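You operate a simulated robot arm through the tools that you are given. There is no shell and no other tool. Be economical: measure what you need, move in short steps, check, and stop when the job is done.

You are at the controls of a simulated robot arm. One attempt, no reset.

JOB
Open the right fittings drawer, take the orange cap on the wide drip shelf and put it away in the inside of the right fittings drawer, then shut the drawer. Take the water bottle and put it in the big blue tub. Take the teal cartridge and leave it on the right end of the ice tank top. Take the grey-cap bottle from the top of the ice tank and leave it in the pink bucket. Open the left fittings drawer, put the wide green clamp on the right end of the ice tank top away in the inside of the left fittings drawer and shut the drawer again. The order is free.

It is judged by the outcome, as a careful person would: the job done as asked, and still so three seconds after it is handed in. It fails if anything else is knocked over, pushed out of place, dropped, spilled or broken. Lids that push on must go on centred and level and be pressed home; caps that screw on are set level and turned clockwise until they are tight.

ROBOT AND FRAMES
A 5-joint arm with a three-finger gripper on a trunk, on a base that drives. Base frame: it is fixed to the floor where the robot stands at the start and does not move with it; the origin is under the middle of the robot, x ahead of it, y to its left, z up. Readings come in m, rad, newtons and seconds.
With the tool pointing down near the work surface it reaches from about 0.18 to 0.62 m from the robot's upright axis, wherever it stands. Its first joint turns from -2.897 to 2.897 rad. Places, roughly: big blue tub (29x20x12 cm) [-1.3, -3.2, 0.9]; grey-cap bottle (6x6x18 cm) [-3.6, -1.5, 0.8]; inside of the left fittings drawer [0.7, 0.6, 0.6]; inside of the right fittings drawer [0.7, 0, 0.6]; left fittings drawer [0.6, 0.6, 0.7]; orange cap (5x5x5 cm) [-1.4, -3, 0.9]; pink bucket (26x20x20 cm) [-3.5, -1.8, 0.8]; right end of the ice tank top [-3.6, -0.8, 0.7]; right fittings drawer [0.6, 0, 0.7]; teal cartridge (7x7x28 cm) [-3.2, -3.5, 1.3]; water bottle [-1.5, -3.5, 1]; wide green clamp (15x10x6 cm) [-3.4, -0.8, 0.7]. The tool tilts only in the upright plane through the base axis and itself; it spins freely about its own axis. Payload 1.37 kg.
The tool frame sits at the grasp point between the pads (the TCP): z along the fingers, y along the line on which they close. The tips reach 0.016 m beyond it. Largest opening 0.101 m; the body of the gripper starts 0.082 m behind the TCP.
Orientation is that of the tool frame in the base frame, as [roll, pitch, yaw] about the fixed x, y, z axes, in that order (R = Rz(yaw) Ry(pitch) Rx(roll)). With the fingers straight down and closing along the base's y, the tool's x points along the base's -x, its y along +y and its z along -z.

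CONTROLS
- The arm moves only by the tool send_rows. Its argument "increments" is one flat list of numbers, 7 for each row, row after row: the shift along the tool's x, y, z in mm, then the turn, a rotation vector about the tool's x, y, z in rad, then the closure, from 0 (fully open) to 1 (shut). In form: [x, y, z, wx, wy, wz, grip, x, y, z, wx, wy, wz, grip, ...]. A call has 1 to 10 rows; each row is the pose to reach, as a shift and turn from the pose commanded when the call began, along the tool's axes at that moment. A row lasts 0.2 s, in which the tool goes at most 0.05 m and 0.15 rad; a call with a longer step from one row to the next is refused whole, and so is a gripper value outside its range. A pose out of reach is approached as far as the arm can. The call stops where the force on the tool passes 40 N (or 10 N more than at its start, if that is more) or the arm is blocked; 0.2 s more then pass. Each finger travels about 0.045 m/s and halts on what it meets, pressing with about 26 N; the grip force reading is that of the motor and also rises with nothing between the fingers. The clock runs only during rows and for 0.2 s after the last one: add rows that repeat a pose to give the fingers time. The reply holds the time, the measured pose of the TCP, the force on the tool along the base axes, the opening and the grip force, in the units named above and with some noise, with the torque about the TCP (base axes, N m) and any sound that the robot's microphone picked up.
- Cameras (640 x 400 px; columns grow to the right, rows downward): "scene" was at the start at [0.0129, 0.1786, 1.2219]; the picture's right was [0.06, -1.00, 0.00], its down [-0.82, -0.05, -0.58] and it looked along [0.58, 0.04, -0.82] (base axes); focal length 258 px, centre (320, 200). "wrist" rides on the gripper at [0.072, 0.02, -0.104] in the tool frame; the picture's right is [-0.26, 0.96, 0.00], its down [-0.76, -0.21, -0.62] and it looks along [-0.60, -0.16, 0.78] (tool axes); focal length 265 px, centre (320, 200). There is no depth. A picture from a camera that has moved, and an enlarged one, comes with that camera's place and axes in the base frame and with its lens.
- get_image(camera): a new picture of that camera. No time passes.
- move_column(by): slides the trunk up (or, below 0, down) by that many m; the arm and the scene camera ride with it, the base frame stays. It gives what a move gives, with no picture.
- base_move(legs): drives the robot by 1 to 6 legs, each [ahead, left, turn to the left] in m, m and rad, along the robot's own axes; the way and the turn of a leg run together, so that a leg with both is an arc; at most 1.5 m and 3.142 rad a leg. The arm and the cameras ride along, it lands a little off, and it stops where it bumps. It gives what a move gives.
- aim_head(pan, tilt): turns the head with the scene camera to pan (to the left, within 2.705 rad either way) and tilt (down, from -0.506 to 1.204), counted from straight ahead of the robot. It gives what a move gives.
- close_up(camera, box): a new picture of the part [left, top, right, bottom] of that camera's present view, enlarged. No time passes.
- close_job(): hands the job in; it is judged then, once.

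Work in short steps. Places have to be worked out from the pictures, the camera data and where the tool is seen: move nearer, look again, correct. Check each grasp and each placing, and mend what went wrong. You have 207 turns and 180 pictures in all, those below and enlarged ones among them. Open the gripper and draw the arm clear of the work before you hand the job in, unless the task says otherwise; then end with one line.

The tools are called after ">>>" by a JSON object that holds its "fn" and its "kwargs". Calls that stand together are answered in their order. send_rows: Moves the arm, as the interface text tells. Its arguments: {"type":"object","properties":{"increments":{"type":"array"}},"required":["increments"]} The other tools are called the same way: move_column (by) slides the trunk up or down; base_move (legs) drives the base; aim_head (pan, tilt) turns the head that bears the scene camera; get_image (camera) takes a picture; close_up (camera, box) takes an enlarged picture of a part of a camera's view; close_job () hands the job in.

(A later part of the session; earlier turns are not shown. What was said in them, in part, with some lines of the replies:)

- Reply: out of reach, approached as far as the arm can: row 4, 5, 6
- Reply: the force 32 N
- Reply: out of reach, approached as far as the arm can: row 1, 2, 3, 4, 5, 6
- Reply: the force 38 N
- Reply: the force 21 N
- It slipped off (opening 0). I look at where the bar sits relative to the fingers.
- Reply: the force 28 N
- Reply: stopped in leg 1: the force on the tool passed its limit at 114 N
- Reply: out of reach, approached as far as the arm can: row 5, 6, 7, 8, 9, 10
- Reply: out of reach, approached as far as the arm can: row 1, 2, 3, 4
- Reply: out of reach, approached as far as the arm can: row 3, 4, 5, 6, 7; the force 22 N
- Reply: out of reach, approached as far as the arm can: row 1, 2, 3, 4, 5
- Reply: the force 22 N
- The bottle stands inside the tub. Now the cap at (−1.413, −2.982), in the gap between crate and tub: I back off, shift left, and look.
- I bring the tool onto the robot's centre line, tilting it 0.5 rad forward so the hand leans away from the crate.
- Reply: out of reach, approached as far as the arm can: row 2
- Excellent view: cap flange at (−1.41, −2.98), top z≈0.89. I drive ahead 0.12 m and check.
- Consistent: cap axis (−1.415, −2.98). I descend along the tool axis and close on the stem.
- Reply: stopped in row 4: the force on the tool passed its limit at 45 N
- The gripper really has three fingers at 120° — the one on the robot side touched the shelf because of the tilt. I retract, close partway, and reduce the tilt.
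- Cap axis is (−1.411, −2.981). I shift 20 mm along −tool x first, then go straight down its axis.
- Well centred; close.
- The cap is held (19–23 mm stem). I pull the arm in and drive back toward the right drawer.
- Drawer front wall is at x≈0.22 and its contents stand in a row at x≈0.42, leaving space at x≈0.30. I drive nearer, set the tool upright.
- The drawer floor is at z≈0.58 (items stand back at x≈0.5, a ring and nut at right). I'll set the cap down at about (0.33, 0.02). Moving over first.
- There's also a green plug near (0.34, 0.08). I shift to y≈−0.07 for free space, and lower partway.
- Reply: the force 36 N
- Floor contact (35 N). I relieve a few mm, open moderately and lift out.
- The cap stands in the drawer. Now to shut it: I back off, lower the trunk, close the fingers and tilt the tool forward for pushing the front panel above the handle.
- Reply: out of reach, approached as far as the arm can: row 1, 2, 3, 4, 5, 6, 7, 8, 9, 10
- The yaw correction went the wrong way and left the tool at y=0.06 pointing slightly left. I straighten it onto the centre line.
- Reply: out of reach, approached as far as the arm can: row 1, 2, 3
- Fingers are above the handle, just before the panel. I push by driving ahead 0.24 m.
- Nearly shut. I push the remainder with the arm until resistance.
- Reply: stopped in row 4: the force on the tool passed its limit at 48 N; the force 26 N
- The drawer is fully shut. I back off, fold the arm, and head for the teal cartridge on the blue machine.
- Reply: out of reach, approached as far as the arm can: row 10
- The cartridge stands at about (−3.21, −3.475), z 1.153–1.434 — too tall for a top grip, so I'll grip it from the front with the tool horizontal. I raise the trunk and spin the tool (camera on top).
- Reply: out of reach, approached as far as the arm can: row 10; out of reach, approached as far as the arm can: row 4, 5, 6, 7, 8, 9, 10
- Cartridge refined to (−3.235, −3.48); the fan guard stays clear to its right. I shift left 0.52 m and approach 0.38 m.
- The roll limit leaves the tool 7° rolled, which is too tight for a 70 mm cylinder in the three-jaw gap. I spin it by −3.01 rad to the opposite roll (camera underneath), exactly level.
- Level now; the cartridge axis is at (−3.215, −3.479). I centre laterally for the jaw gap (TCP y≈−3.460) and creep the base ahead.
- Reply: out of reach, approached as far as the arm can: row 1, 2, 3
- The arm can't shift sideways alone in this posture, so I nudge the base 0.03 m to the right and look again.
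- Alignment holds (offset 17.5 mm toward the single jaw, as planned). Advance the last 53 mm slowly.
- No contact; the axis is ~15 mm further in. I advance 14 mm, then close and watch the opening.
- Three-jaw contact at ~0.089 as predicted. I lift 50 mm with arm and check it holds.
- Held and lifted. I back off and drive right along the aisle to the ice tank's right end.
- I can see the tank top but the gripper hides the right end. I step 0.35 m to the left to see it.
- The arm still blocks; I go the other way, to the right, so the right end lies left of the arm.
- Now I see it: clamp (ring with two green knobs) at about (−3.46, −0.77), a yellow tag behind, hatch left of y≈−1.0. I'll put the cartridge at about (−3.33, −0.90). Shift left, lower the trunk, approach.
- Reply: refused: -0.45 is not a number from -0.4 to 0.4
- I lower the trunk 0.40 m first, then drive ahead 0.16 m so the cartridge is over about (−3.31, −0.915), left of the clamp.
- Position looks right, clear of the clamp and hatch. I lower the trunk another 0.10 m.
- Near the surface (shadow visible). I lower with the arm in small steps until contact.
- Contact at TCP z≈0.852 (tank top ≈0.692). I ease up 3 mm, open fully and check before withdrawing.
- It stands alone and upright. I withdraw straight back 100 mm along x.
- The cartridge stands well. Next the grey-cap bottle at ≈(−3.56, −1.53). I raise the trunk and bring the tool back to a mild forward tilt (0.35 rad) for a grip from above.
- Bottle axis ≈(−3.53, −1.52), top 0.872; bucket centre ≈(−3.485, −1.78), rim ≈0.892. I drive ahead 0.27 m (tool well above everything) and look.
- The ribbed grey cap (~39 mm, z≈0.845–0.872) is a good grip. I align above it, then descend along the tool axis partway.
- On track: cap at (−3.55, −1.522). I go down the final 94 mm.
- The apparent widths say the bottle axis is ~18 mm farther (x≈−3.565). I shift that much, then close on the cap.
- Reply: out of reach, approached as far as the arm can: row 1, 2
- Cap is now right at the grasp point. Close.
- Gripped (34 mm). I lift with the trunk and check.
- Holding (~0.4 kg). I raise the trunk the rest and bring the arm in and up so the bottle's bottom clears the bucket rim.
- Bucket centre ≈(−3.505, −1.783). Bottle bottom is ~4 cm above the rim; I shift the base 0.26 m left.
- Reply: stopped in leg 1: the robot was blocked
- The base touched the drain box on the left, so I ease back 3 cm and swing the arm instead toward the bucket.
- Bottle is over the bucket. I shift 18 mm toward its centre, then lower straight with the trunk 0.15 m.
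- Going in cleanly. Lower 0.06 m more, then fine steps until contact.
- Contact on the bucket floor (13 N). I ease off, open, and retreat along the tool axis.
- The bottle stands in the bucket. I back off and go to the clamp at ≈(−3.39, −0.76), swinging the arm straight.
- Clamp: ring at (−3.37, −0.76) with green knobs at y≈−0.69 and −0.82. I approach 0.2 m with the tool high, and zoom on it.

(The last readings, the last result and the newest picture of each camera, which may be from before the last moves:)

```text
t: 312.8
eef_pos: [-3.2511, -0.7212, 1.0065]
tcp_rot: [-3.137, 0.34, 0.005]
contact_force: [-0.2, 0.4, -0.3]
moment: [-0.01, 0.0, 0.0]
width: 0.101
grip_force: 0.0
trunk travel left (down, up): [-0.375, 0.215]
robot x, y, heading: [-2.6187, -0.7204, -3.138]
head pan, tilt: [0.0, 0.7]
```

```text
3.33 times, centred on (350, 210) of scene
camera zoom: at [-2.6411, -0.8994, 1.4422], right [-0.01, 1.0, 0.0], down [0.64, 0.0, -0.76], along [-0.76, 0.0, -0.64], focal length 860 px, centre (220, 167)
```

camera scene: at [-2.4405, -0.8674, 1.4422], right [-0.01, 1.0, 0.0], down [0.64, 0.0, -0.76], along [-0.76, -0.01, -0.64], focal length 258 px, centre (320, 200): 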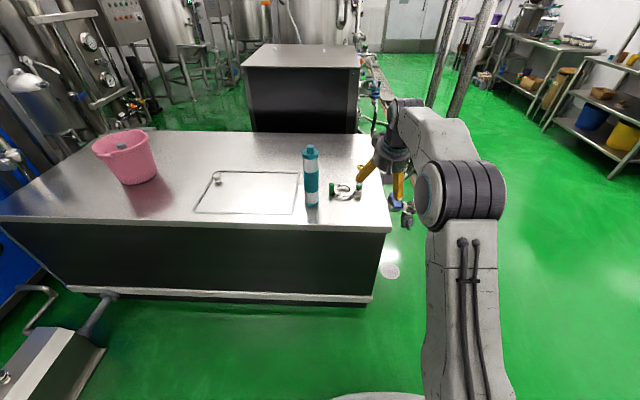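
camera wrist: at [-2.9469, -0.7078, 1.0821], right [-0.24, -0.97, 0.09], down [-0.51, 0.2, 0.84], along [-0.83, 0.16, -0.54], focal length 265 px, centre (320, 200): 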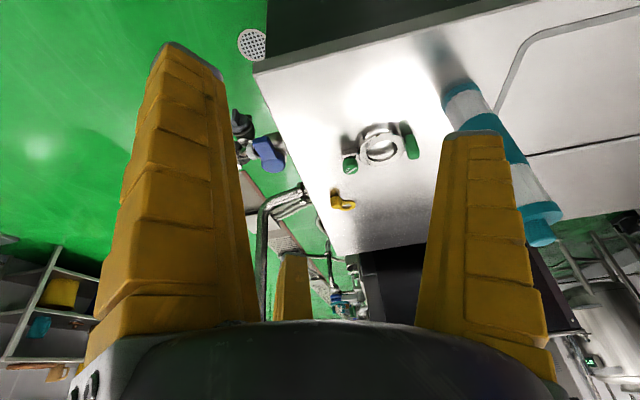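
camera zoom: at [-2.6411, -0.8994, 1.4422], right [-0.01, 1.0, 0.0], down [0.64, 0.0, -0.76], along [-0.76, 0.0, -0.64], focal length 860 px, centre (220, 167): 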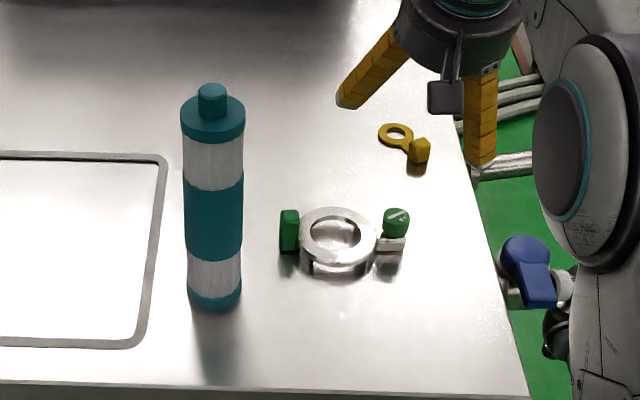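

The clamp is a ~89 mm ring (hole ~57 mm) centred at (−3.367, −0.763). I'll pinch its far wall: one jaw inside the hole, two outside. First set the tool upright and spin it −90° (single jaw toward the robot).

>>> {"fn": "send_rows", "kwargs": {"increments": [0, 0, 0, 0, 0.12, 0, 0.2, 0, 0, 0, 0, 0.24, 0, 0.3, 0, 0, 0, 0, 0.342, 0, 0.3]}}

>>> {"fn": "send_rows", "kwargs": {"increments": [0, 0, 0, 0, 0, -0.15, 0.3, 0, 0, 0, 0, 0, -0.3, 0.3, 0, 0, 0, 0, 0, -0.45, 0.3, 0, 0, 0, 0, 0, -0.6, 0.3, 0, 0, 0, 0, 0, -0.75, 0.3, 0, 0, 0, 0, 0, -0.9, 0.3, 0, 0, 0, 0, 0, -1.05, 0.3, 0, 0, 0, 0, 0, -1.2, 0.3, 0, 0, 0, 0, 0, -1.35, 0.3, 0, 0, 0, 0, 0, -1.5, 0.3]}}

>>> {"fn": "send_rows", "kwargs": {"increments": [0, 0, 0, 0, 0, -0.07, 0.3]}}

>>> {"fn": "base_move", "kwargs": {"legs": [[0.17, 0.043, 0]]}}

>>> {"fn": "get_image", "kwargs": {"camera": "wrist"}}

>>> {"fn": "get_image", "kwargs": {"camera": "scene"}}

```text
t: 313.6
eef_pos: [-3.2237, -0.7207, 0.9981]
tcp_rot: [3.141, -0.001, 0.004]
contact_force: [-0.1, 0.6, -0.7]
moment: [-0.01, 0.0, -0.01]
width: 0.0732
grip_force: 2.6
out of reach, approached as far as the arm can: row 2, 3
trunk travel left (down, up): [-0.375, 0.215]
robot x, y, heading: [-2.6175, -0.7204, -3.137]
head pan, tilt: [0.0, 0.7]
```

```text
t: 315.8
eef_pos: [-3.224, -0.7204, 0.9987]
tcp_rot: [3.141, 0.0, 1.508]
contact_force: [0.3, 0.3, -0.2]
moment: [-0.01, -0.01, 0.03]
width: 0.0733
grip_force: 1.8
trunk travel left (down, up): [-0.375, 0.215]
robot x, y, heading: [-2.6218, -0.7239, -3.135]
head pan, tilt: [0.0, 0.7]
```

```text
t: 316.2
eef_pos: [-3.2244, -0.7202, 0.9987]
tcp_rot: [3.141, 0.001, 1.575]
contact_force: [0.6, -0.9, 0.1]
moment: [-0.03, 0.01, 0.03]
width: 0.0734
grip_force: 2.4
trunk travel left (down, up): [-0.375, 0.215]
robot x, y, heading: [-2.617, -0.7229, -3.137]
head pan, tilt: [0.0, 0.7]
```

```text
t: 317.7
eef_pos: [-3.3968, -0.7652, 0.9978]
tcp_rot: [-3.141, 0.0, 1.575]
contact_force: [-0.8, -1.2, 0.1]
moment: [-0.02, 0.0, 0.04]
width: 0.0733
grip_force: 1.7
trunk travel left (down, up): [-0.375, 0.215]
robot x, y, heading: [-2.7887, -0.7668, -3.131]
head pan, tilt: [0.0, 0.7]
```

```text
50 pictures are left
camera wrist: at [-3.3771, -0.6928, 1.1028], right [0.97, -0.26, 0.0], down [-0.2, -0.76, 0.62], along [-0.16, -0.6, -0.78], focal length 265 px, centre (320, 200)
```

wrist: 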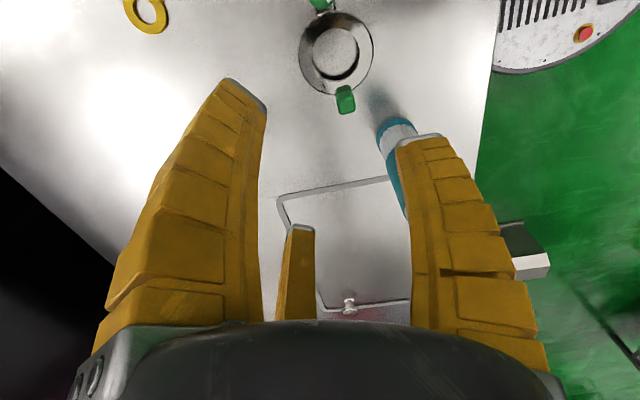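

```text
49 pictures are left
camera scene: at [-2.8123, -0.9432, 1.4422], right [-0.01, 1.0, 0.0], down [0.64, 0.01, -0.76], along [-0.76, -0.01, -0.64], focal length 258 px, centre (320, 200)
```

scene: 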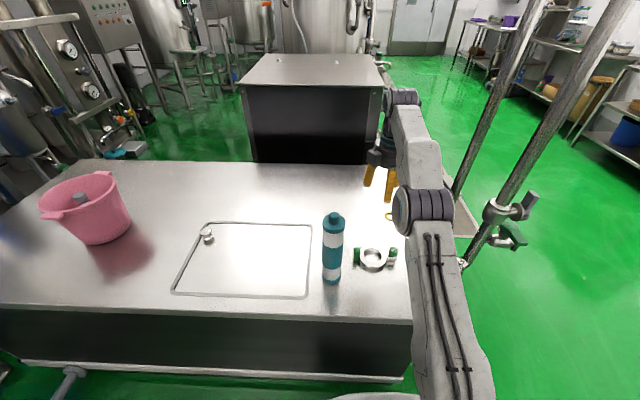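

Ring centre re-measured (−3.370, −0.760). Target: far wall (−3.407, −0.760). I narrow the jaws, descend to 6 cm above and check.

>>> {"fn": "send_rows", "kwargs": {"increments": [5, -10, 20, 0, 0, 0, 0.45, 5, -10, 65, 0, 0, 0, 0.45, 5, -10, 110, 0, 0, 0, 0.45, 5, -10, 155, 0, 0, 0, 0.45, 5, -10, 200, 0, 0, 0, 0.45, 5, -10, 220, 0, 0, 0, 0.45]}}

>>> {"fn": "get_image", "kwargs": {"camera": "wrist"}}

```text
t: 319.1
eef_pos: [-3.4062, -0.7608, 0.7789]
tcp_rot: [3.141, 0.0, 1.575]
contact_force: [0.8, -0.1, -1.0]
moment: [-0.01, 0.02, 0.04]
width: 0.0592
grip_force: 2.6
trunk travel left (down, up): [-0.375, 0.215]
robot x, y, heading: [-2.7898, -0.765, -3.13]
head pan, tilt: [0.0, 0.7]
```

```text
48 pictures are left
camera wrist: at [-3.3871, -0.6873, 0.8835], right [0.97, -0.26, 0.0], down [-0.2, -0.76, 0.62], along [-0.16, -0.6, -0.78], focal length 265 px, centre (320, 200)
```

wrist: 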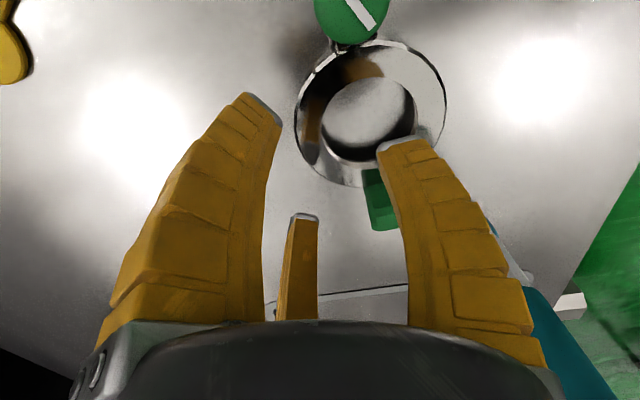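

Ring centre now (−3.373, −0.750), top z 0.73. I correct by +11 mm in y and −4 mm in x and descend to z≈0.716.

>>> {"fn": "send_rows", "kwargs": {"increments": [11, -4, 5, 0, 0, 0, 0.45, 11, -4, 25, 0, 0, 0, 0.45, 11, -4, 42, 0, 0, 0, 0.45, 11, -4, 55, 0, 0, 0, 0.45, 11, -4, 63, 0, 0, 0, 0.45]}}

>>> {"fn": "get_image", "kwargs": {"camera": "wrist"}}

```text
t: 320.3
eef_pos: [-3.4114, -0.7504, 0.7159]
tcp_rot: [-3.141, 0.0, 1.576]
contact_force: [0.1, 0.5, 2.6]
moment: [0.0, -0.01, -0.01]
width: 0.0592
grip_force: 3.0
trunk travel left (down, up): [-0.375, 0.215]
robot x, y, heading: [-2.7909, -0.7662, -3.131]
head pan, tilt: [0.0, 0.7]
```

```text
47 pictures are left
camera wrist: at [-3.3913, -0.6773, 0.8202], right [0.97, -0.26, 0.0], down [-0.2, -0.76, 0.62], along [-0.16, -0.6, -0.78], focal length 265 px, centre (320, 200)
```

wrist: 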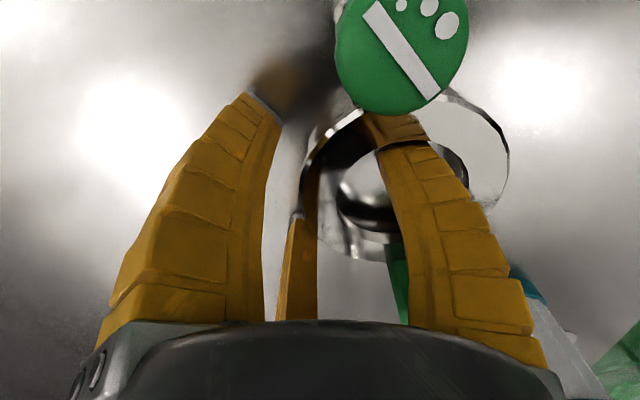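

The single jaw is inside the hole, the pair outside. Close.

>>> {"fn": "send_rows", "kwargs": {"increments": [0, 0, 0, 0, 0, 0, 0.7, 0, 0, 0, 0, 0, 0, 1, 0, 0, 0, 0, 0, 0, 1, 0, 0, 0, 0, 0, 0, 1, 0, 0, 0, 0, 0, 0, 1]}}

>>> {"fn": "send_rows", "kwargs": {"increments": [0, 0, -15, 0, 0, 0, 1, 0, 0, -45, 0, 0, 0, 1, 0, 0, -90, 0, 0, 0, 1]}}

>>> {"fn": "get_image", "kwargs": {"camera": "wrist"}}

>>> {"fn": "close_up", "kwargs": {"camera": "scene", "box": [310, 130, 470, 290]}}

```text
t: 321.5
eef_pos: [-3.4111, -0.7498, 0.7149]
tcp_rot: [-3.14, 0.0, 1.576]
contact_force: [0.3, 0.2, -0.9]
moment: [-0.05, -0.01, -0.04]
width: 0.0186
grip_force: 26.5
trunk travel left (down, up): [-0.375, 0.215]
robot x, y, heading: [-2.7893, -0.7623, -3.135]
head pan, tilt: [0.0, 0.7]
```

```text
t: 322.3
eef_pos: [-3.4102, -0.7499, 0.8061]
tcp_rot: [3.14, 0.001, 1.578]
contact_force: [0.1, 0.2, -3.2]
moment: [-0.01, 0.04, -0.01]
width: 0.0061
grip_force: 25.8
trunk travel left (down, up): [-0.375, 0.215]
robot x, y, heading: [-2.7891, -0.7618, -3.133]
head pan, tilt: [0.0, 0.7]
```

```text
46 pictures are left
camera wrist: at [-3.3908, -0.6771, 0.9104], right [0.97, -0.26, 0.0], down [-0.2, -0.76, 0.62], along [-0.16, -0.6, -0.78], focal length 265 px, centre (320, 200)
```

wrist: 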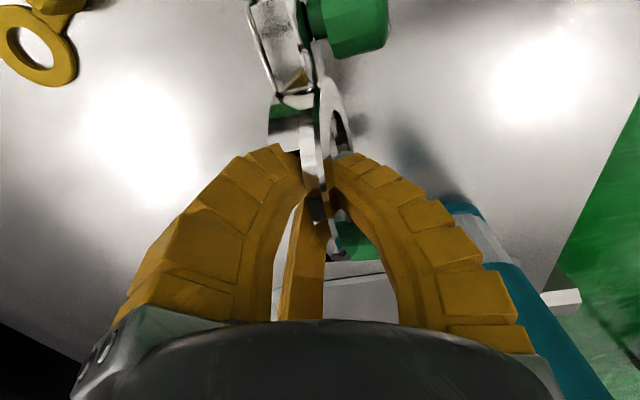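

```text
2.50 times, centred on (390, 210) of scene
camera zoom: at [-2.8119, -0.9431, 1.4421], right [-0.01, 1.0, 0.0], down [0.64, 0.01, -0.76], along [-0.76, -0.01, -0.64], focal length 645 px, centre (145, 175)
```

zoom: 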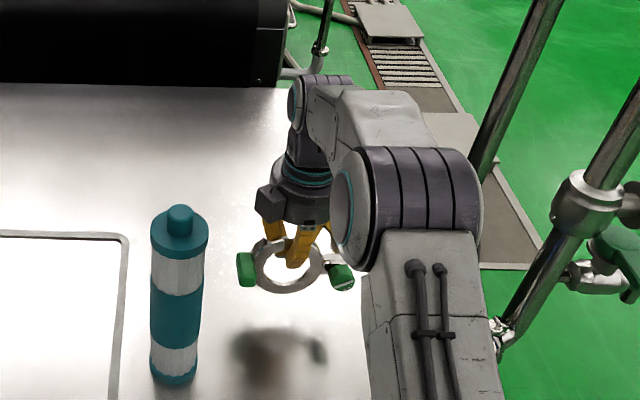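

The ring has swung to hang vertically, pinched at its flange (0.3 kg, 26 N). It seems secure; I raise it and check once more before driving.

>>> {"fn": "move_column", "kwargs": {"by": 0.12}}

>>> {"fn": "base_move", "kwargs": {"legs": [[-0.3, 0, 0]]}}

>>> {"fn": "get_image", "kwargs": {"camera": "wrist"}}

>>> {"fn": "get_image", "kwargs": {"camera": "scene"}}

```text
t: 323.8
eef_pos: [-3.4097, -0.7518, 0.9262]
tcp_rot: [3.141, 0.0, 1.576]
contact_force: [0.4, -1.0, -3.2]
moment: [-0.02, 0.02, 0.01]
width: 0.0058
grip_force: 25.8
trunk travel left (down, up): [-0.495, 0.095]
robot x, y, heading: [-2.7872, -0.7631, -3.133]
head pan, tilt: [0.0, 0.7]
```

```text
t: 325.9
eef_pos: [-3.1097, -0.7446, 0.9257]
tcp_rot: [3.14, 0.0, 1.57]
contact_force: [-0.3, -0.7, -2.4]
moment: [-0.03, 0.05, 0.01]
width: 0.0058
grip_force: 26.2
trunk travel left (down, up): [-0.495, 0.095]
robot x, y, heading: [-2.4908, -0.7642, -3.142]
head pan, tilt: [0.0, 0.7]
```

```text
44 pictures are left
camera wrist: at [-3.0904, -0.6714, 1.0304], right [0.96, -0.27, 0.0], down [-0.21, -0.76, 0.62], along [-0.17, -0.6, -0.78], focal length 265 px, centre (320, 200)
```

wrist: 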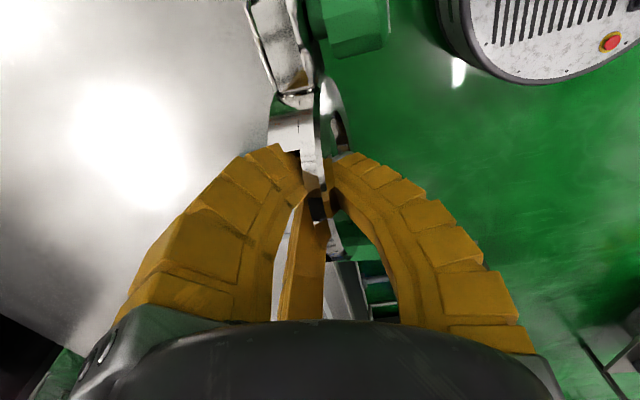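

```text
43 pictures are left
camera scene: at [-2.513, -0.9415, 1.5622], right [0.0, 1.0, 0.0], down [0.64, 0.0, -0.77], along [-0.77, 0.0, -0.64], focal length 258 px, centre (320, 200)
```

scene: 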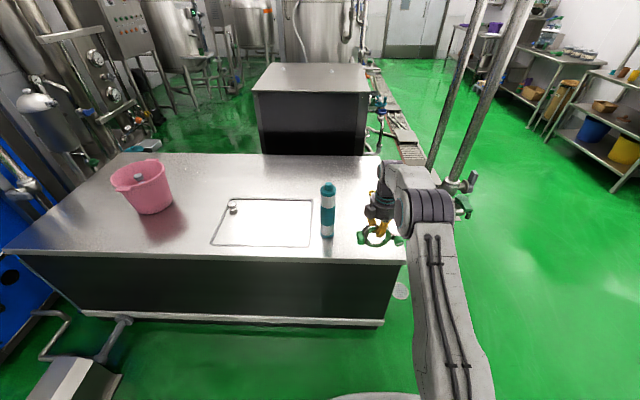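

Stable. I drive back to the left drawer: back off, turn around, forward, left.

>>> {"fn": "base_move", "kwargs": {"legs": [[-0.35, 0, 0], [0, 0, 3.14], [1.25, 0, 0], [0, 1.35, 0]]}}

>>> {"fn": "aim_head", "kwargs": {"pan": 0.0, "tilt": 0.7}}

>>> {"fn": "get_image", "kwargs": {"camera": "scene"}}

```text
t: 347.7
eef_pos: [-0.2317, 0.5232, 0.9252]
tcp_rot: [3.14, 0.001, -1.612]
contact_force: [0.2, 0.4, -3.3]
moment: [0.0, 0.0, -0.01]
width: 0.0059
grip_force: 26.0
trunk travel left (down, up): [-0.495, 0.095]
robot x, y, heading: [-0.8482, 0.5692, -0.037]
head pan, tilt: [0.0, 0.7]
```

```text
t: 348.3
eef_pos: [-0.2313, 0.5216, 0.9248]
tcp_rot: [3.141, 0.0, -1.613]
contact_force: [0.5, -0.8, -2.3]
moment: [-0.01, -0.02, 0.0]
width: 0.006
grip_force: 26.2
trunk travel left (down, up): [-0.495, 0.095]
robot x, y, heading: [-0.85, 0.5672, -0.041]
head pan, tilt: [0.0, 0.7]
```

```text
42 pictures are left
camera scene: at [-0.8181, 0.7396, 1.5622], right [-0.04, -1.0, 0.0], down [-0.64, 0.03, -0.76], along [0.76, -0.03, -0.64], focal length 258 px, centre (320, 200)
```

scene: 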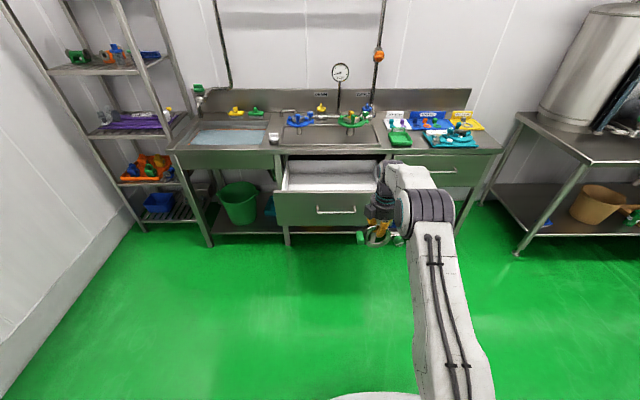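

I align: turn +0.04, raise the trunk, shift right ~5 cm and go ahead, so the clamp will be above the right part of the left drawer (free area near y≈0.49).

>>> {"fn": "move_column", "kwargs": {"by": 0.09}}

>>> {"fn": "base_move", "kwargs": {"legs": [[0, -0.055, 0.04], [0.42, 0, 0]]}}

>>> {"fn": "get_image", "kwargs": {"camera": "scene"}}

>>> {"fn": "get_image", "kwargs": {"camera": "wrist"}}

```text
t: 349.6
eef_pos: [-0.2314, 0.5217, 1.0151]
tcp_rot: [3.141, -0.001, -1.613]
contact_force: [0.4, 0.2, -3.1]
moment: [-0.01, 0.01, -0.01]
width: 0.0057
grip_force: 25.9
trunk travel left (down, up): [-0.585, 0.005]
robot x, y, heading: [-0.8472, 0.565, -0.037]
head pan, tilt: [0.0, 0.7]
```

```text
t: 352.7
eef_pos: [0.1871, 0.4918, 1.0148]
tcp_rot: [3.14, 0.0, -1.572]
contact_force: [-1.1, -0.6, -2.7]
moment: [-0.04, -0.03, 0.01]
width: 0.006
grip_force: 26.3
trunk travel left (down, up): [-0.585, 0.005]
robot x, y, heading: [-0.433, 0.5127, -0.0]
head pan, tilt: [0.0, 0.7]
```

```text
41 pictures are left
camera scene: at [-0.4081, 0.686, 1.6522], right [0.0, -1.0, 0.0], down [-0.64, 0.0, -0.76], along [0.76, 0.0, -0.64], focal length 258 px, centre (320, 200)
```

scene: 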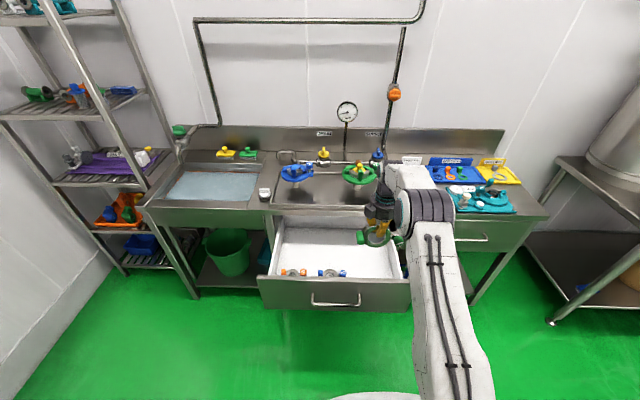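

```text
40 pictures are left
camera wrist: at [0.1665, 0.4209, 1.1197], right [-0.96, 0.27, 0.0], down [0.21, 0.76, 0.62], along [0.16, 0.6, -0.78], focal length 265 px, centre (320, 200)
```

wrist: 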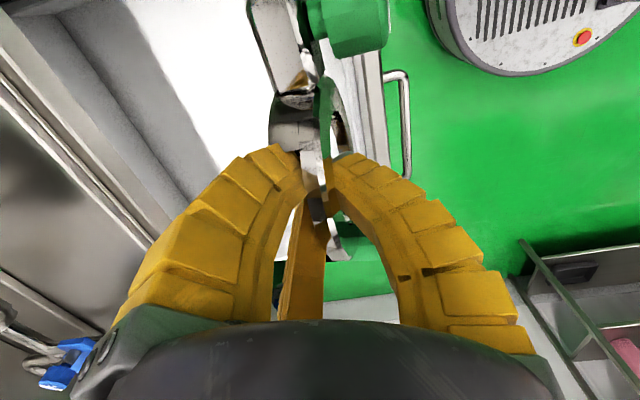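

>>> {"fn": "close_up", "kwargs": {"camera": "scene", "box": [240, 190, 430, 320]}}

```text
3.08 times, centred on (335, 255) of scene
camera zoom: at [-0.4081, 0.686, 1.6522], right [0.0, -1.0, 0.0], down [-0.64, 0.0, -0.76], along [0.76, 0.0, -0.64], focal length 794 px, centre (274, 31)
```

zoom: 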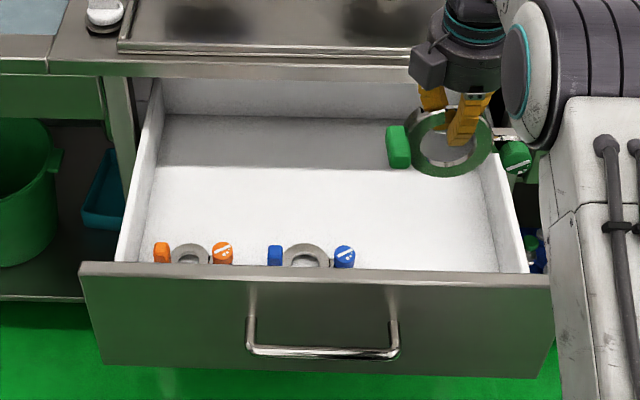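

The drawer holds small orange and blue clamps along its front. I turn the tool +90° so the clamp's long axis runs front-to-back; it will then lie at y≈0.455–0.55, right of the blue one.

>>> {"fn": "send_rows", "kwargs": {"increments": [0, 0, 0, 0, 0, 0.15, 1, 0, 0, 0, 0, 0, 0.3, 1, 0, 0, 0, 0, 0, 0.45, 1, 0, 0, 0, 0, 0, 0.6, 1, 0, 0, 0, 0, 0, 0.75, 1, 0, 0, 0, 0, 0, 0.9, 1, 0, 0, 0, 0, 0, 1.05, 1, 0, 0, 0, 0, 0, 1.2, 1, 0, 0, 0, 0, 0, 1.35, 1, 0, 0, 0, 0, 0, 1.5, 1]}}

>>> {"fn": "base_move", "kwargs": {"legs": [[0.085, 0.02, 0]]}}

>>> {"fn": "get_image", "kwargs": {"camera": "wrist"}}

>>> {"fn": "close_up", "kwargs": {"camera": "scene", "box": [240, 190, 450, 340]}}

```text
t: 354.9
eef_pos: [0.1855, 0.4906, 1.0161]
tcp_rot: [3.141, -0.003, -3.075]
contact_force: [-0.2, 1.3, -2.6]
moment: [-0.05, 0.0, -0.01]
width: 0.0059
grip_force: 26.0
trunk travel left (down, up): [-0.585, 0.005]
robot x, y, heading: [-0.4329, 0.5082, -0.002]
head pan, tilt: [0.0, 0.7]
```

```text
t: 356.0
eef_pos: [0.2719, 0.5119, 1.0136]
tcp_rot: [3.141, -0.003, -3.07]
contact_force: [0.6, -0.1, -3.2]
moment: [-0.04, 0.04, -0.04]
width: 0.0061
grip_force: 25.6
trunk travel left (down, up): [-0.585, 0.005]
robot x, y, heading: [-0.3498, 0.5316, 0.001]
head pan, tilt: [0.0, 0.7]
```

```text
38 pictures are left
camera wrist: at [0.1985, 0.5275, 1.1191], right [0.2, 0.98, 0.0], down [0.77, -0.15, 0.62], along [0.61, -0.12, -0.79], focal length 265 px, centre (320, 200)
```

wrist: 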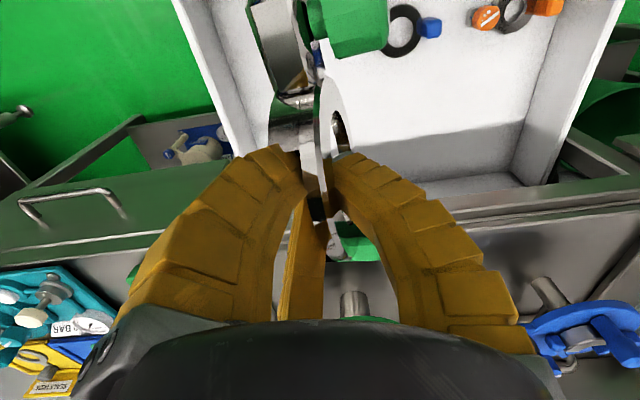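

```text
2.67 times, centred on (345, 265) of scene
camera zoom: at [-0.3227, 0.7064, 1.6521], right [0.0, -1.0, 0.0], down [-0.65, 0.0, -0.76], along [0.76, 0.0, -0.65], focal length 688 px, centre (253, 27)
```

zoom: 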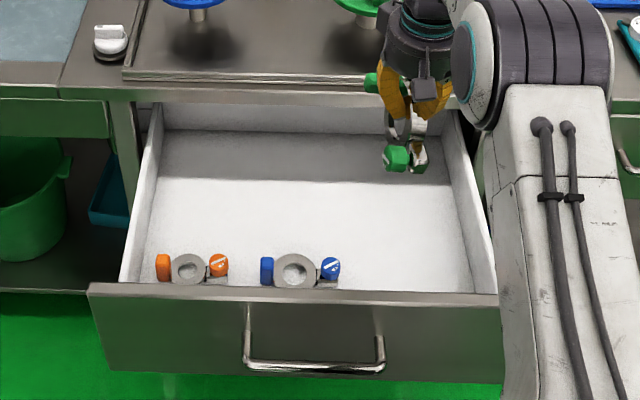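

Lowering: first shift to y≈0.545, then the trunk down 0.25 m, and look.

>>> {"fn": "send_rows", "kwargs": {"increments": [-2, 33, 0, 0, 0, 0.07, 1, -2, 33, 20, 0, 0, 0.07, 1]}}

>>> {"fn": "move_column", "kwargs": {"by": -0.25}}

>>> {"fn": "get_image", "kwargs": {"camera": "wrist"}}

>>> {"fn": "close_up", "kwargs": {"camera": "scene", "box": [240, 180, 450, 330]}}

```text
t: 356.6
eef_pos: [0.269, 0.5446, 0.9953]
tcp_rot: [-3.141, -0.003, -3.141]
contact_force: [-0.7, 0.2, -3.5]
moment: [0.01, -0.02, -0.03]
width: 0.0059
grip_force: 25.8
trunk travel left (down, up): [-0.585, 0.005]
robot x, y, heading: [-0.345, 0.5292, 0.002]
head pan, tilt: [0.0, 0.7]
```

```text
t: 359.2
eef_pos: [0.2698, 0.5448, 0.7469]
tcp_rot: [3.141, 0.0, -3.141]
contact_force: [0.3, 0.0, -2.8]
moment: [-0.02, 0.0, -0.01]
width: 0.006
grip_force: 25.8
trunk travel left (down, up): [-0.335, 0.255]
robot x, y, heading: [-0.3486, 0.531, -0.0]
head pan, tilt: [0.0, 0.7]
```

```text
36 pictures are left
camera wrist: at [0.1968, 0.5657, 0.851], right [0.27, 0.96, 0.0], down [0.76, -0.21, 0.62], along [0.6, -0.16, -0.78], focal length 265 px, centre (320, 200)
```

wrist: 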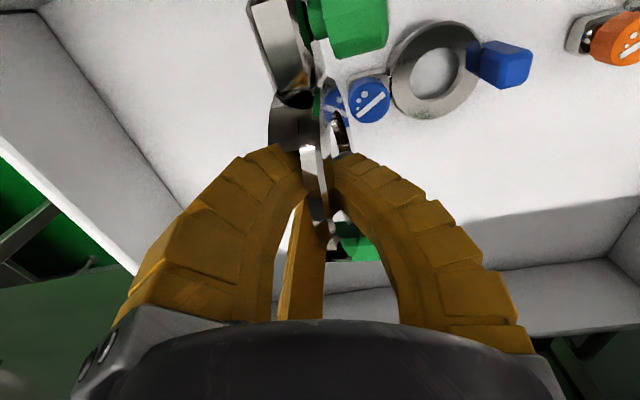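

```text
2.67 times, centred on (345, 255) of scene
camera zoom: at [-0.3245, 0.706, 1.4022], right [0.0, -1.0, 0.0], down [-0.64, 0.0, -0.76], along [0.76, 0.0, -0.64], focal length 688 px, centre (253, 53)
```

zoom: 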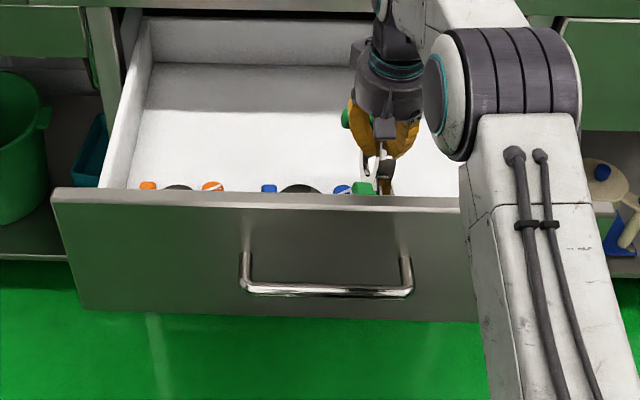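

The blue clamp's knob reaches y≈0.57 while the right wall is at y≈0.33, so I move 45 mm to the right before lowering further.

>>> {"fn": "send_rows", "kwargs": {"increments": [0, -22, 0, 0, 0, 0, 1, 0, -45, 0, 0, 0, 0, 1, 0, -45, 20, 0, 0, 0, 1, 0, -45, 40, 0, 0, 0, 1, 0, -45, 60, 0, 0, 0, 1]}}

>>> {"fn": "get_image", "kwargs": {"camera": "wrist"}}

```text
t: 360.4
eef_pos: [0.2695, 0.4993, 0.6851]
tcp_rot: [-3.141, 0.001, 3.141]
contact_force: [0.4, -0.6, -3.1]
moment: [-0.05, 0.01, 0.0]
width: 0.0059
grip_force: 26.0
trunk travel left (down, up): [-0.335, 0.255]
robot x, y, heading: [-0.3485, 0.5299, 0.002]
head pan, tilt: [0.0, 0.7]
```

```text
34 pictures are left
camera wrist: at [0.1968, 0.5197, 0.7904], right [0.27, 0.96, 0.0], down [0.76, -0.21, 0.62], along [0.6, -0.16, -0.78], focal length 265 px, centre (320, 200)
```

wrist: 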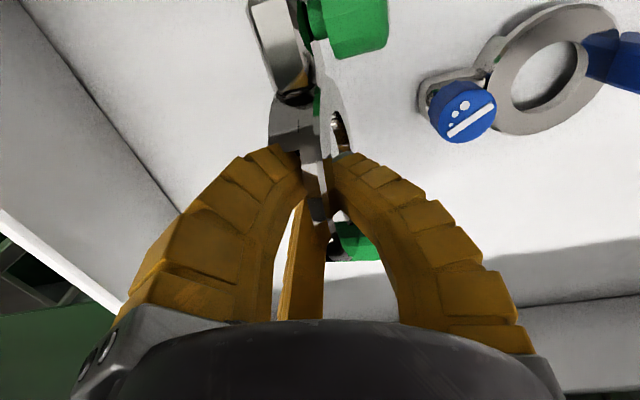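

Plenty of room now. Lower slowly until the ring's bottom touches.

>>> {"fn": "send_rows", "kwargs": {"increments": [0, 0, 6, 0, 0, 0, 1, 0, 0, 12, 0, 0, 0, 1, 0, 0, 18, 0, 0, 0, 1, 0, 0, 24, 0, 0, 0, 1, 0, 0, 30, 0, 0, 0, 1, 0, 0, 36, 0, 0, 0, 1]}}

>>> {"fn": "get_image", "kwargs": {"camera": "wrist"}}

```text
t: 361.8
eef_pos: [0.2694, 0.4981, 0.6532]
tcp_rot: [-3.142, 0.001, 3.14]
contact_force: [-1.2, -4.9, 11.1]
moment: [0.0, -0.16, -0.02]
width: 0.0
grip_force: 26.1
trunk travel left (down, up): [-0.335, 0.255]
robot x, y, heading: [-0.3488, 0.5315, -0.003]
head pan, tilt: [0.0, 0.7]
```

```text
33 pictures are left
camera wrist: at [0.1962, 0.5195, 0.7571], right [0.27, 0.96, 0.0], down [0.75, -0.21, 0.62], along [0.6, -0.17, -0.78], focal length 265 px, centre (320, 200)
```

wrist: 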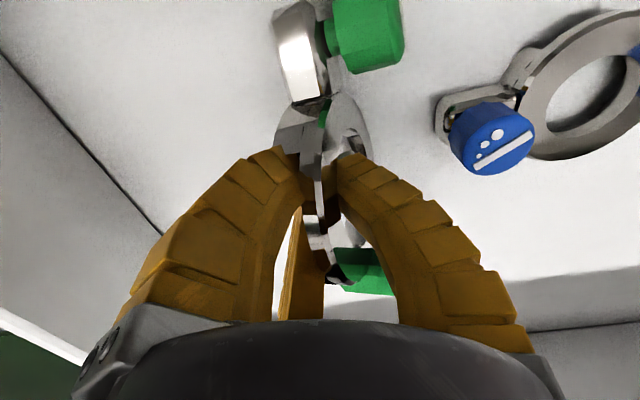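

Bottom contact. Now I lay it over: move the top to the right (−y) while lowering.

>>> {"fn": "send_rows", "kwargs": {"increments": [0, -12, 2, 0, 0, 0, 1, 0, -24, 6, 0, 0, 0, 1, 0, -36, 11, 0, 0, 0, 1, 0, -46, 17, 0, 0, 0, 1, 0, -56, 24, 0, 0, 0, 1, 0, -62, 30, 0, 0, 0, 1]}}

>>> {"fn": "get_image", "kwargs": {"camera": "wrist"}}

```text
t: 363.2
eef_pos: [0.2696, 0.4387, 0.6204]
tcp_rot: [-3.141, -0.001, 3.14]
contact_force: [-0.4, 0.4, -0.2]
moment: [-0.04, 0.01, 0.01]
width: 0.0058
grip_force: 26.5
trunk travel left (down, up): [-0.335, 0.255]
robot x, y, heading: [-0.3527, 0.5328, -0.0]
head pan, tilt: [0.0, 0.7]
```

```text
32 pictures are left
camera wrist: at [0.1963, 0.4587, 0.7248], right [0.26, 0.96, 0.0], down [0.76, -0.21, 0.62], along [0.6, -0.16, -0.79], focal length 265 px, centre (320, 200)
```

wrist: 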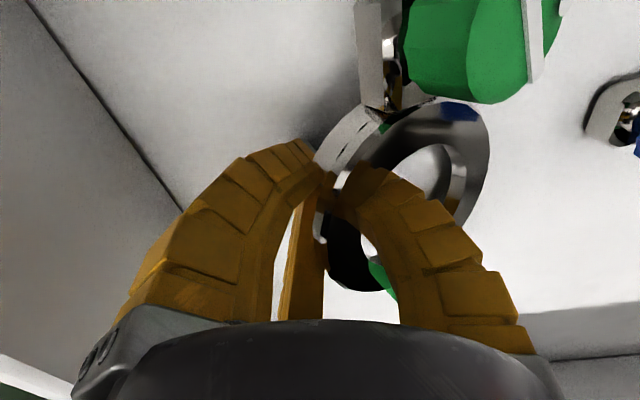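

It is leaning well over. A little more down and over, then I release gently.

>>> {"fn": "send_rows", "kwargs": {"increments": [0, -6, 5, 0, 0, 0, 1, 0, -11, 9, 0, 0, 0, 1, 0, -14, 13, 0, 0, 0, 1, 0, -14, 13, 0, 0, 0, 0.85, 0, -14, 13, 0, 0, 0, 0.7, 0, -14, 13, 0, 0, 0, 0.55, 0, -14, 13, 0, 0, 0, 0.45, 0, -14, 13, 0, 0, 0, 0.45]}}

>>> {"fn": "get_image", "kwargs": {"camera": "wrist"}}

```text
t: 365.0
eef_pos: [0.2692, 0.4241, 0.6116]
tcp_rot: [-3.139, 0.005, 3.141]
contact_force: [1.6, -3.1, 28.0]
moment: [-0.01, -0.03, 0.02]
width: 0.057
grip_force: 0.0
trunk travel left (down, up): [-0.335, 0.255]
robot x, y, heading: [-0.3506, 0.5325, 0.003]
head pan, tilt: [0.0, 0.7]
```

```text
31 pictures are left
camera wrist: at [0.1962, 0.445, 0.7151], right [0.27, 0.96, 0.0], down [0.75, -0.21, 0.62], along [0.6, -0.17, -0.78], focal length 265 px, centre (320, 200)
```

wrist: 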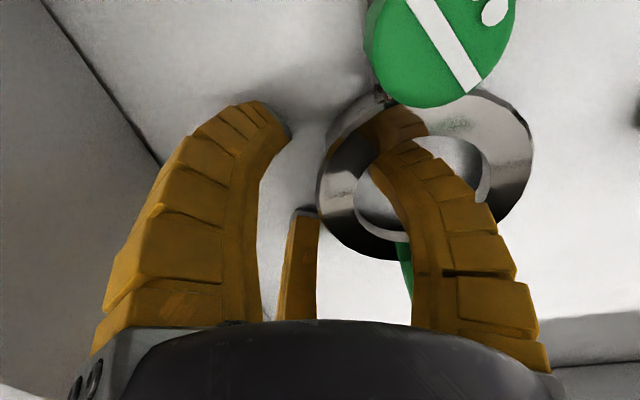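

The ring lies flat with one jaw free in the hole. I lift straight up.

>>> {"fn": "send_rows", "kwargs": {"increments": [0, 0, -10, 0, 0, 0, 0.5, 0, 0, -25, 0, 0, 0, 0.5, 0, 0, -45, 0, 0, 0, 0.5, 0, 0, -85, 0, 0, 0, 0.5, 0, 0, -125, 0, 0, 0, 0.5, 0, 0, -165, 0, 0, 0, 0.5]}}

>>> {"fn": "get_image", "kwargs": {"camera": "wrist"}}

```text
t: 366.4
eef_pos: [0.2661, 0.4225, 0.7735]
tcp_rot: [-3.141, 0.0, 3.141]
contact_force: [-0.1, -1.2, -0.3]
moment: [0.0, 0.0, 0.02]
width: 0.0543
grip_force: 2.5
trunk travel left (down, up): [-0.335, 0.255]
robot x, y, heading: [-0.3503, 0.5323, 0.0]
head pan, tilt: [0.0, 0.7]
```

```text
30 pictures are left
camera wrist: at [0.1941, 0.4435, 0.8779], right [0.26, 0.96, 0.0], down [0.76, -0.21, 0.62], along [0.6, -0.16, -0.78], focal length 265 px, centre (320, 200)
```

wrist: 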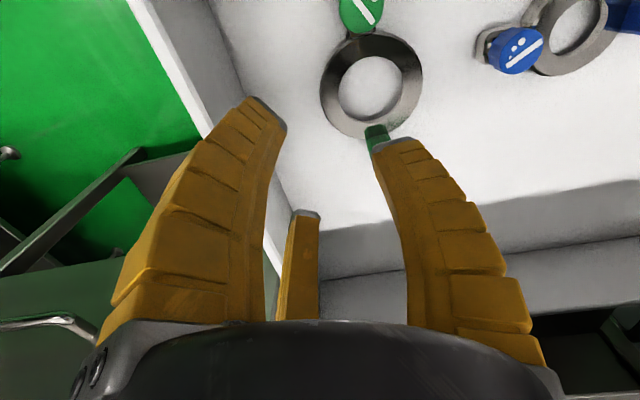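

The green clamp lies flat in the drawer, free of the others. I rise out, back off, and prepare the closed tool for pushing this drawer shut.

>>> {"fn": "move_column", "kwargs": {"by": 0.14}}

>>> {"fn": "base_move", "kwargs": {"legs": [[-0.5, 0.08, 0]]}}

>>> {"fn": "send_rows", "kwargs": {"increments": [0, 40, 0, 0, 0, 0, 0.7, 0, 80, 0, 0, 0, 0, 1, 0, 112, 0, 0, 0, 0, 1, 0, 112, 0, 0, 0, 0, 1]}}

>>> {"fn": "move_column", "kwargs": {"by": -0.29}}

>>> {"fn": "send_rows", "kwargs": {"increments": [3, 0, -14, 0, -0.13, 0, 1, 6, 0, -28, 0, -0.26, 0, 1, 9, 0, -42, 0, -0.39, 0, 1, 12, 0, -56, 0, -0.52, 0, 1, 15, 0, -70, 0, -0.65, 0, 1, 18, 0, -84, 0, -0.78, 0, 1, 21, 0, -98, 0, -0.91, 0, 1, 24, 0, -112, 0, -1.04, 0, 1, 27, 0, -126, 0, -1.17, 0, 1, 30, 0, -145, 0, -1.3, 0, 1]}}

>>> {"fn": "get_image", "kwargs": {"camera": "scene"}}

```text
t: 368.0
eef_pos: [0.2666, 0.4227, 0.9128]
tcp_rot: [-3.141, 0.0, -3.141]
contact_force: [0.2, -0.2, -0.3]
moment: [0.02, -0.02, 0.0]
width: 0.0542
grip_force: 2.9
trunk travel left (down, up): [-0.475, 0.115]
robot x, y, heading: [-0.3496, 0.5354, 0.002]
head pan, tilt: [0.0, 0.7]
```

```text
t: 371.0
eef_pos: [-0.2247, 0.4989, 0.9135]
tcp_rot: [-3.141, 0.001, 3.135]
contact_force: [-0.9, 0.0, -0.5]
moment: [-0.01, 0.02, 0.02]
width: 0.0543
grip_force: 3.1
trunk travel left (down, up): [-0.475, 0.115]
robot x, y, heading: [-0.8426, 0.6067, -0.004]
head pan, tilt: [0.0, 0.7]
```

```text
t: 372.0
eef_pos: [-0.223, 0.6127, 0.9105]
tcp_rot: [-3.14, -0.001, 3.133]
contact_force: [0.1, 0.2, -1.0]
moment: [-0.01, -0.01, -0.01]
width: 0.0002
grip_force: 23.1
trunk travel left (down, up): [-0.475, 0.115]
robot x, y, heading: [-0.8416, 0.6119, -0.005]
head pan, tilt: [0.0, 0.7]
```

```text
t: 374.9
eef_pos: [-0.2229, 0.6128, 0.6221]
tcp_rot: [3.141, -0.002, 3.134]
contact_force: [0.2, -1.4, -0.1]
moment: [0.0, 0.0, -0.01]
width: 0.0002
grip_force: 25.9
trunk travel left (down, up): [-0.185, 0.405]
robot x, y, heading: [-0.839, 0.6099, -0.005]
head pan, tilt: [0.0, 0.7]
```

```text
t: 377.1
eef_pos: [-0.2537, 0.6114, 0.7679]
tcp_rot: [3.135, 1.3, 3.134]
contact_force: [-0.8, 0.7, 0.5]
moment: [0.0, -0.03, 0.0]
width: 0.0
grip_force: 25.7
trunk travel left (down, up): [-0.185, 0.405]
robot x, y, heading: [-0.8432, 0.6129, -0.008]
head pan, tilt: [0.0, 0.7]
```

```text
29 pictures are left
camera scene: at [-0.8135, 0.7861, 1.2522], right [-0.01, -1.0, 0.0], down [-0.64, 0.0, -0.76], along [0.76, 0.0, -0.64], focal length 258 px, centre (320, 200)
```

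scene: 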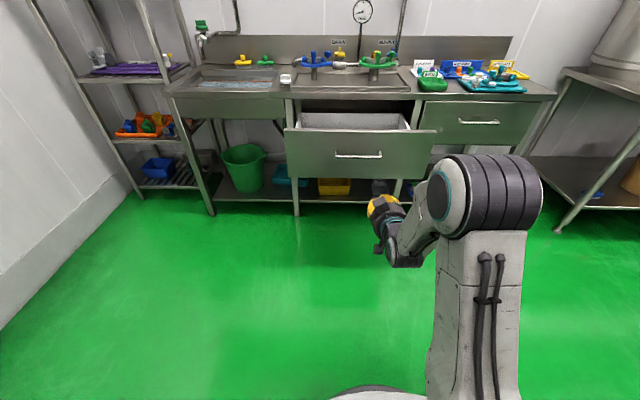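

Tool is ready at z 0.768 in front of the panel. I drive ahead 0.33 m to just before it and check.

>>> {"fn": "base_move", "kwargs": {"legs": [[0.33, 0, 0.008]]}}

>>> {"fn": "get_image", "kwargs": {"camera": "scene"}}

```text
t: 379.3
eef_pos: [0.0796, 0.6173, 0.7666]
tcp_rot: [3.136, 1.298, -3.14]
contact_force: [0.4, -0.7, 0.2]
moment: [-0.01, 0.02, 0.0]
width: 0.0
grip_force: 25.6
trunk travel left (down, up): [-0.185, 0.405]
robot x, y, heading: [-0.5059, 0.6146, 0.003]
head pan, tilt: [0.0, 0.7]
```

```text
28 pictures are left
camera scene: at [-0.4829, 0.7862, 1.2522], right [0.0, -1.0, 0.0], down [-0.64, 0.0, -0.77], along [0.77, 0.0, -0.64], focal length 258 px, centre (320, 200)
```

scene: 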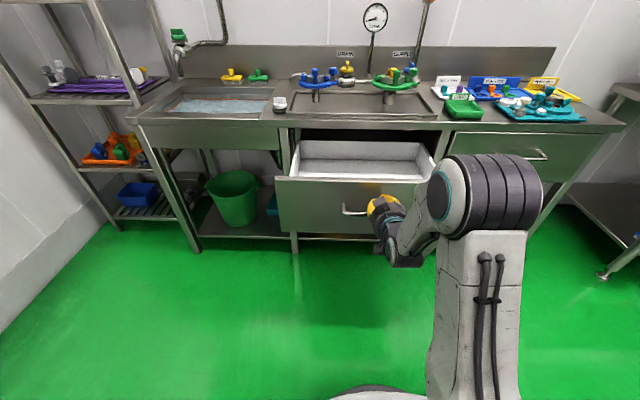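

Well placed above the handle. I push by driving 0.32 m ahead.

>>> {"fn": "base_move", "kwargs": {"legs": [[0.32, 0, 0]]}}

>>> {"fn": "get_image", "kwargs": {"camera": "scene"}}

```text
t: 381.4
eef_pos: [0.3964, 0.6184, 0.7669]
tcp_rot: [3.134, 1.298, -3.137]
contact_force: [-0.6, -0.2, -0.6]
moment: [0.02, -0.02, -0.03]
width: 0.0
grip_force: 25.7
trunk travel left (down, up): [-0.185, 0.405]
robot x, y, heading: [-0.1874, 0.6122, 0.003]
head pan, tilt: [0.0, 0.7]
```

```text
27 pictures are left
camera scene: at [-0.1659, 0.7875, 1.2522], right [0.0, -1.0, 0.0], down [-0.64, 0.0, -0.77], along [0.77, 0.0, -0.64], focal length 258 px, centre (320, 200)
```

scene: 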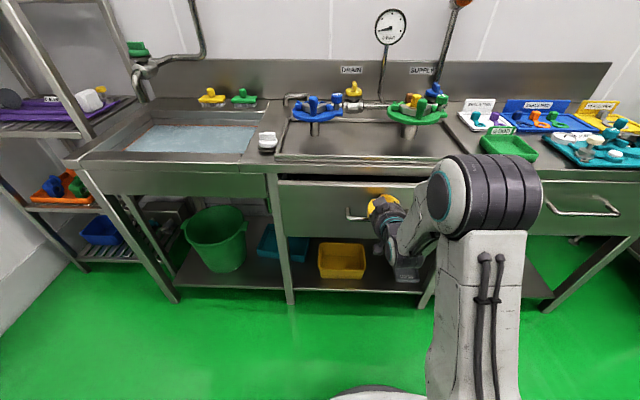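

Almost closed. Finish with the arm until it stops.

>>> {"fn": "send_rows", "kwargs": {"increments": [-3, 0, 11, 0, 0, 0, 1, -6, 0, 22, 0, 0, 0, 1, -9, 0, 33, 0, 0, 0, 1, -12, 0, 44, 0, 0, 0, 1, -15, 0, 55, 0, 0, 0, 1]}}

>>> {"fn": "close_up", "kwargs": {"camera": "scene", "box": [250, 150, 450, 290]}}

```text
t: 382.6
eef_pos: [0.4492, 0.6197, 0.7645]
tcp_rot: [3.135, 1.293, -3.14]
contact_force: [-33.9, 1.0, -1.3]
moment: [0.07, -0.51, -0.15]
width: 0.0
grip_force: 25.9
trunk travel left (down, up): [-0.185, 0.405]
robot x, y, heading: [-0.1907, 0.6139, -0.001]
head pan, tilt: [0.0, 0.7]
```

```text
2.86 times, centred on (350, 220) of scene
camera zoom: at [-0.1698, 0.7877, 1.2522], right [0.0, -1.0, 0.0], down [-0.64, 0.0, -0.77], along [0.77, 0.0, -0.64], focal length 737 px, centre (234, 143)
```

zoom: 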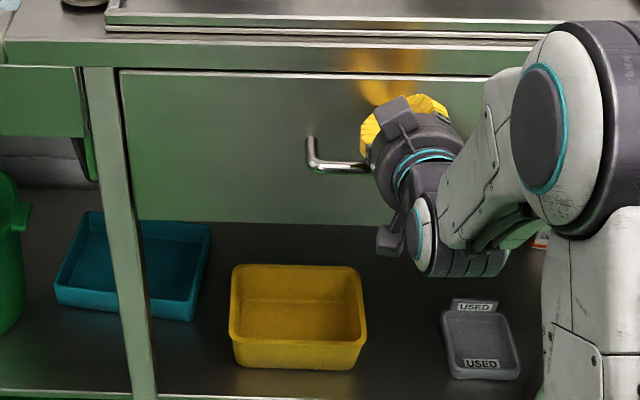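

The drawer is at its stop and flush. I back off, open the gripper and check both drawers.

>>> {"fn": "base_move", "kwargs": {"legs": [[-0.5, 0, 0]]}}

>>> {"fn": "send_rows", "kwargs": {"increments": [-24, 0, -8, 0, 0.13, 0, 0.5, -48, 0, -16, 0, 0.26, 0, 0, -72, 0, -24, 0, 0.39, 0, 0, -96, 0, -32, 0, 0.52, 0, 0, -120, 0, -40, 0, 0.65, 0, 0, -144, 0, -48, 0, 0.78, 0, 0]}}

>>> {"fn": "aim_head", "kwargs": {"pan": -0.2, "tilt": 0.6}}

>>> {"fn": "get_image", "kwargs": {"camera": "scene"}}

```text
t: 385.6
eef_pos: [-0.0505, 0.614, 0.7652]
tcp_rot: [3.135, 1.298, 3.139]
contact_force: [0.1, -1.0, -0.1]
moment: [-0.01, 0.01, 0.0]
width: 0.0002
grip_force: 26.3
trunk travel left (down, up): [-0.185, 0.405]
robot x, y, heading: [-0.6948, 0.6103, -0.001]
head pan, tilt: [0.0, 0.7]
```

```text
t: 386.9
eef_pos: [-0.0582, 0.614, 0.9186]
tcp_rot: [3.142, 0.518, -3.139]
contact_force: [-0.6, -0.2, -0.1]
moment: [0.03, -0.02, -0.05]
width: 0.1005
grip_force: 0.1
trunk travel left (down, up): [-0.185, 0.405]
robot x, y, heading: [-0.6916, 0.6158, 0.0]
head pan, tilt: [0.0, 0.7]
```

```text
t: 387.7
eef_pos: [-0.0586, 0.6139, 0.9198]
tcp_rot: [-3.14, 0.52, -3.138]
contact_force: [-0.4, 0.5, 0.6]
moment: [0.02, -0.01, 0.01]
width: 0.1006
grip_force: 0.2
trunk travel left (down, up): [-0.185, 0.405]
robot x, y, heading: [-0.6934, 0.6097, -0.001]
head pan, tilt: [-0.201, 0.6]
```

```text
25 pictures are left
camera scene: at [-0.6674, 0.7688, 1.2608], right [-0.2, -0.98, 0.0], down [-0.55, 0.11, -0.82], along [0.81, -0.16, -0.57], focal length 258 px, centre (320, 200)
```

scene: 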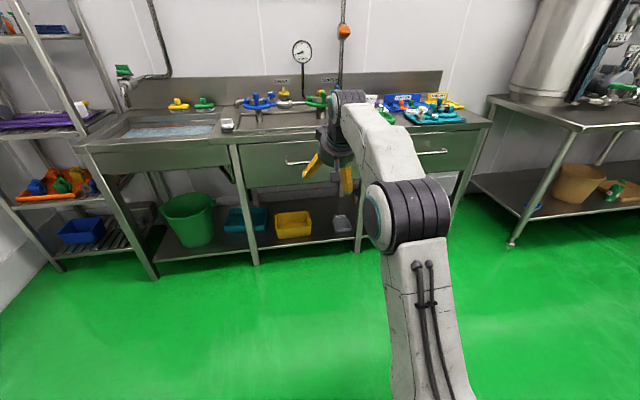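

Both drawers are shut. A last distant look at the cart and ice tank before handing in.

>>> {"fn": "aim_head", "kwargs": {"pan": -2.5, "tilt": 0.2}}

>>> {"fn": "close_up", "kwargs": {"camera": "scene", "box": [160, 120, 560, 320]}}

>>> {"fn": "get_image", "kwargs": {"camera": "scene"}}

```text
t: 389.8
eef_pos: [-0.0571, 0.6154, 0.9197]
tcp_rot: [3.14, 0.519, -3.139]
contact_force: [0.7, -0.8, 0.3]
moment: [0.0, -0.01, 0.01]
width: 0.1009
grip_force: 0.0
trunk travel left (down, up): [-0.185, 0.405]
robot x, y, heading: [-0.6964, 0.6129, -0.004]
head pan, tilt: [-2.499, 0.201]
```

```text
1.60 times, centred on (360, 220) of scene
camera zoom: at [-0.8285, 0.7305, 1.2976], right [-0.6, 0.8, 0.0], down [0.16, 0.12, -0.98], along [-0.78, -0.59, -0.2], focal length 413 px, centre (256, 168)
```

zoom: 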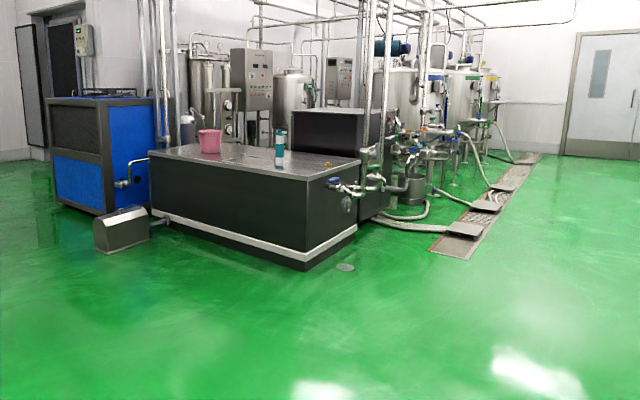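

```text
23 pictures are left
camera scene: at [-0.8285, 0.7305, 1.2976], right [-0.6, 0.8, 0.0], down [0.16, 0.12, -0.98], along [-0.78, -0.59, -0.2], focal length 258 px, centre (320, 200)
```

scene: 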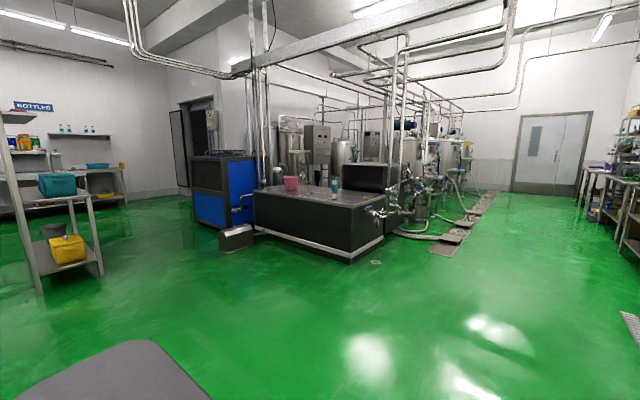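

Everything is where it should be: the cartridge stands on the tank's right end, the bucket is upright, and the cart and drain box look undisturbed. The gripper is open and clear, so I hand in.

>>> {"fn": "close_job", "kwargs": {}}

```text
The job is handed in.
```

All five items are where you asked and both drawers are shut. The orange cap is in the right drawer, the water bottle in the blue tub, the teal cartridge on the right end of the tank top, the grey-cap bottle in the pink bucket and the green clamp in the left drawer. The base bumped the drain box by the ice tank once, and it looked undisturbed afterwards.
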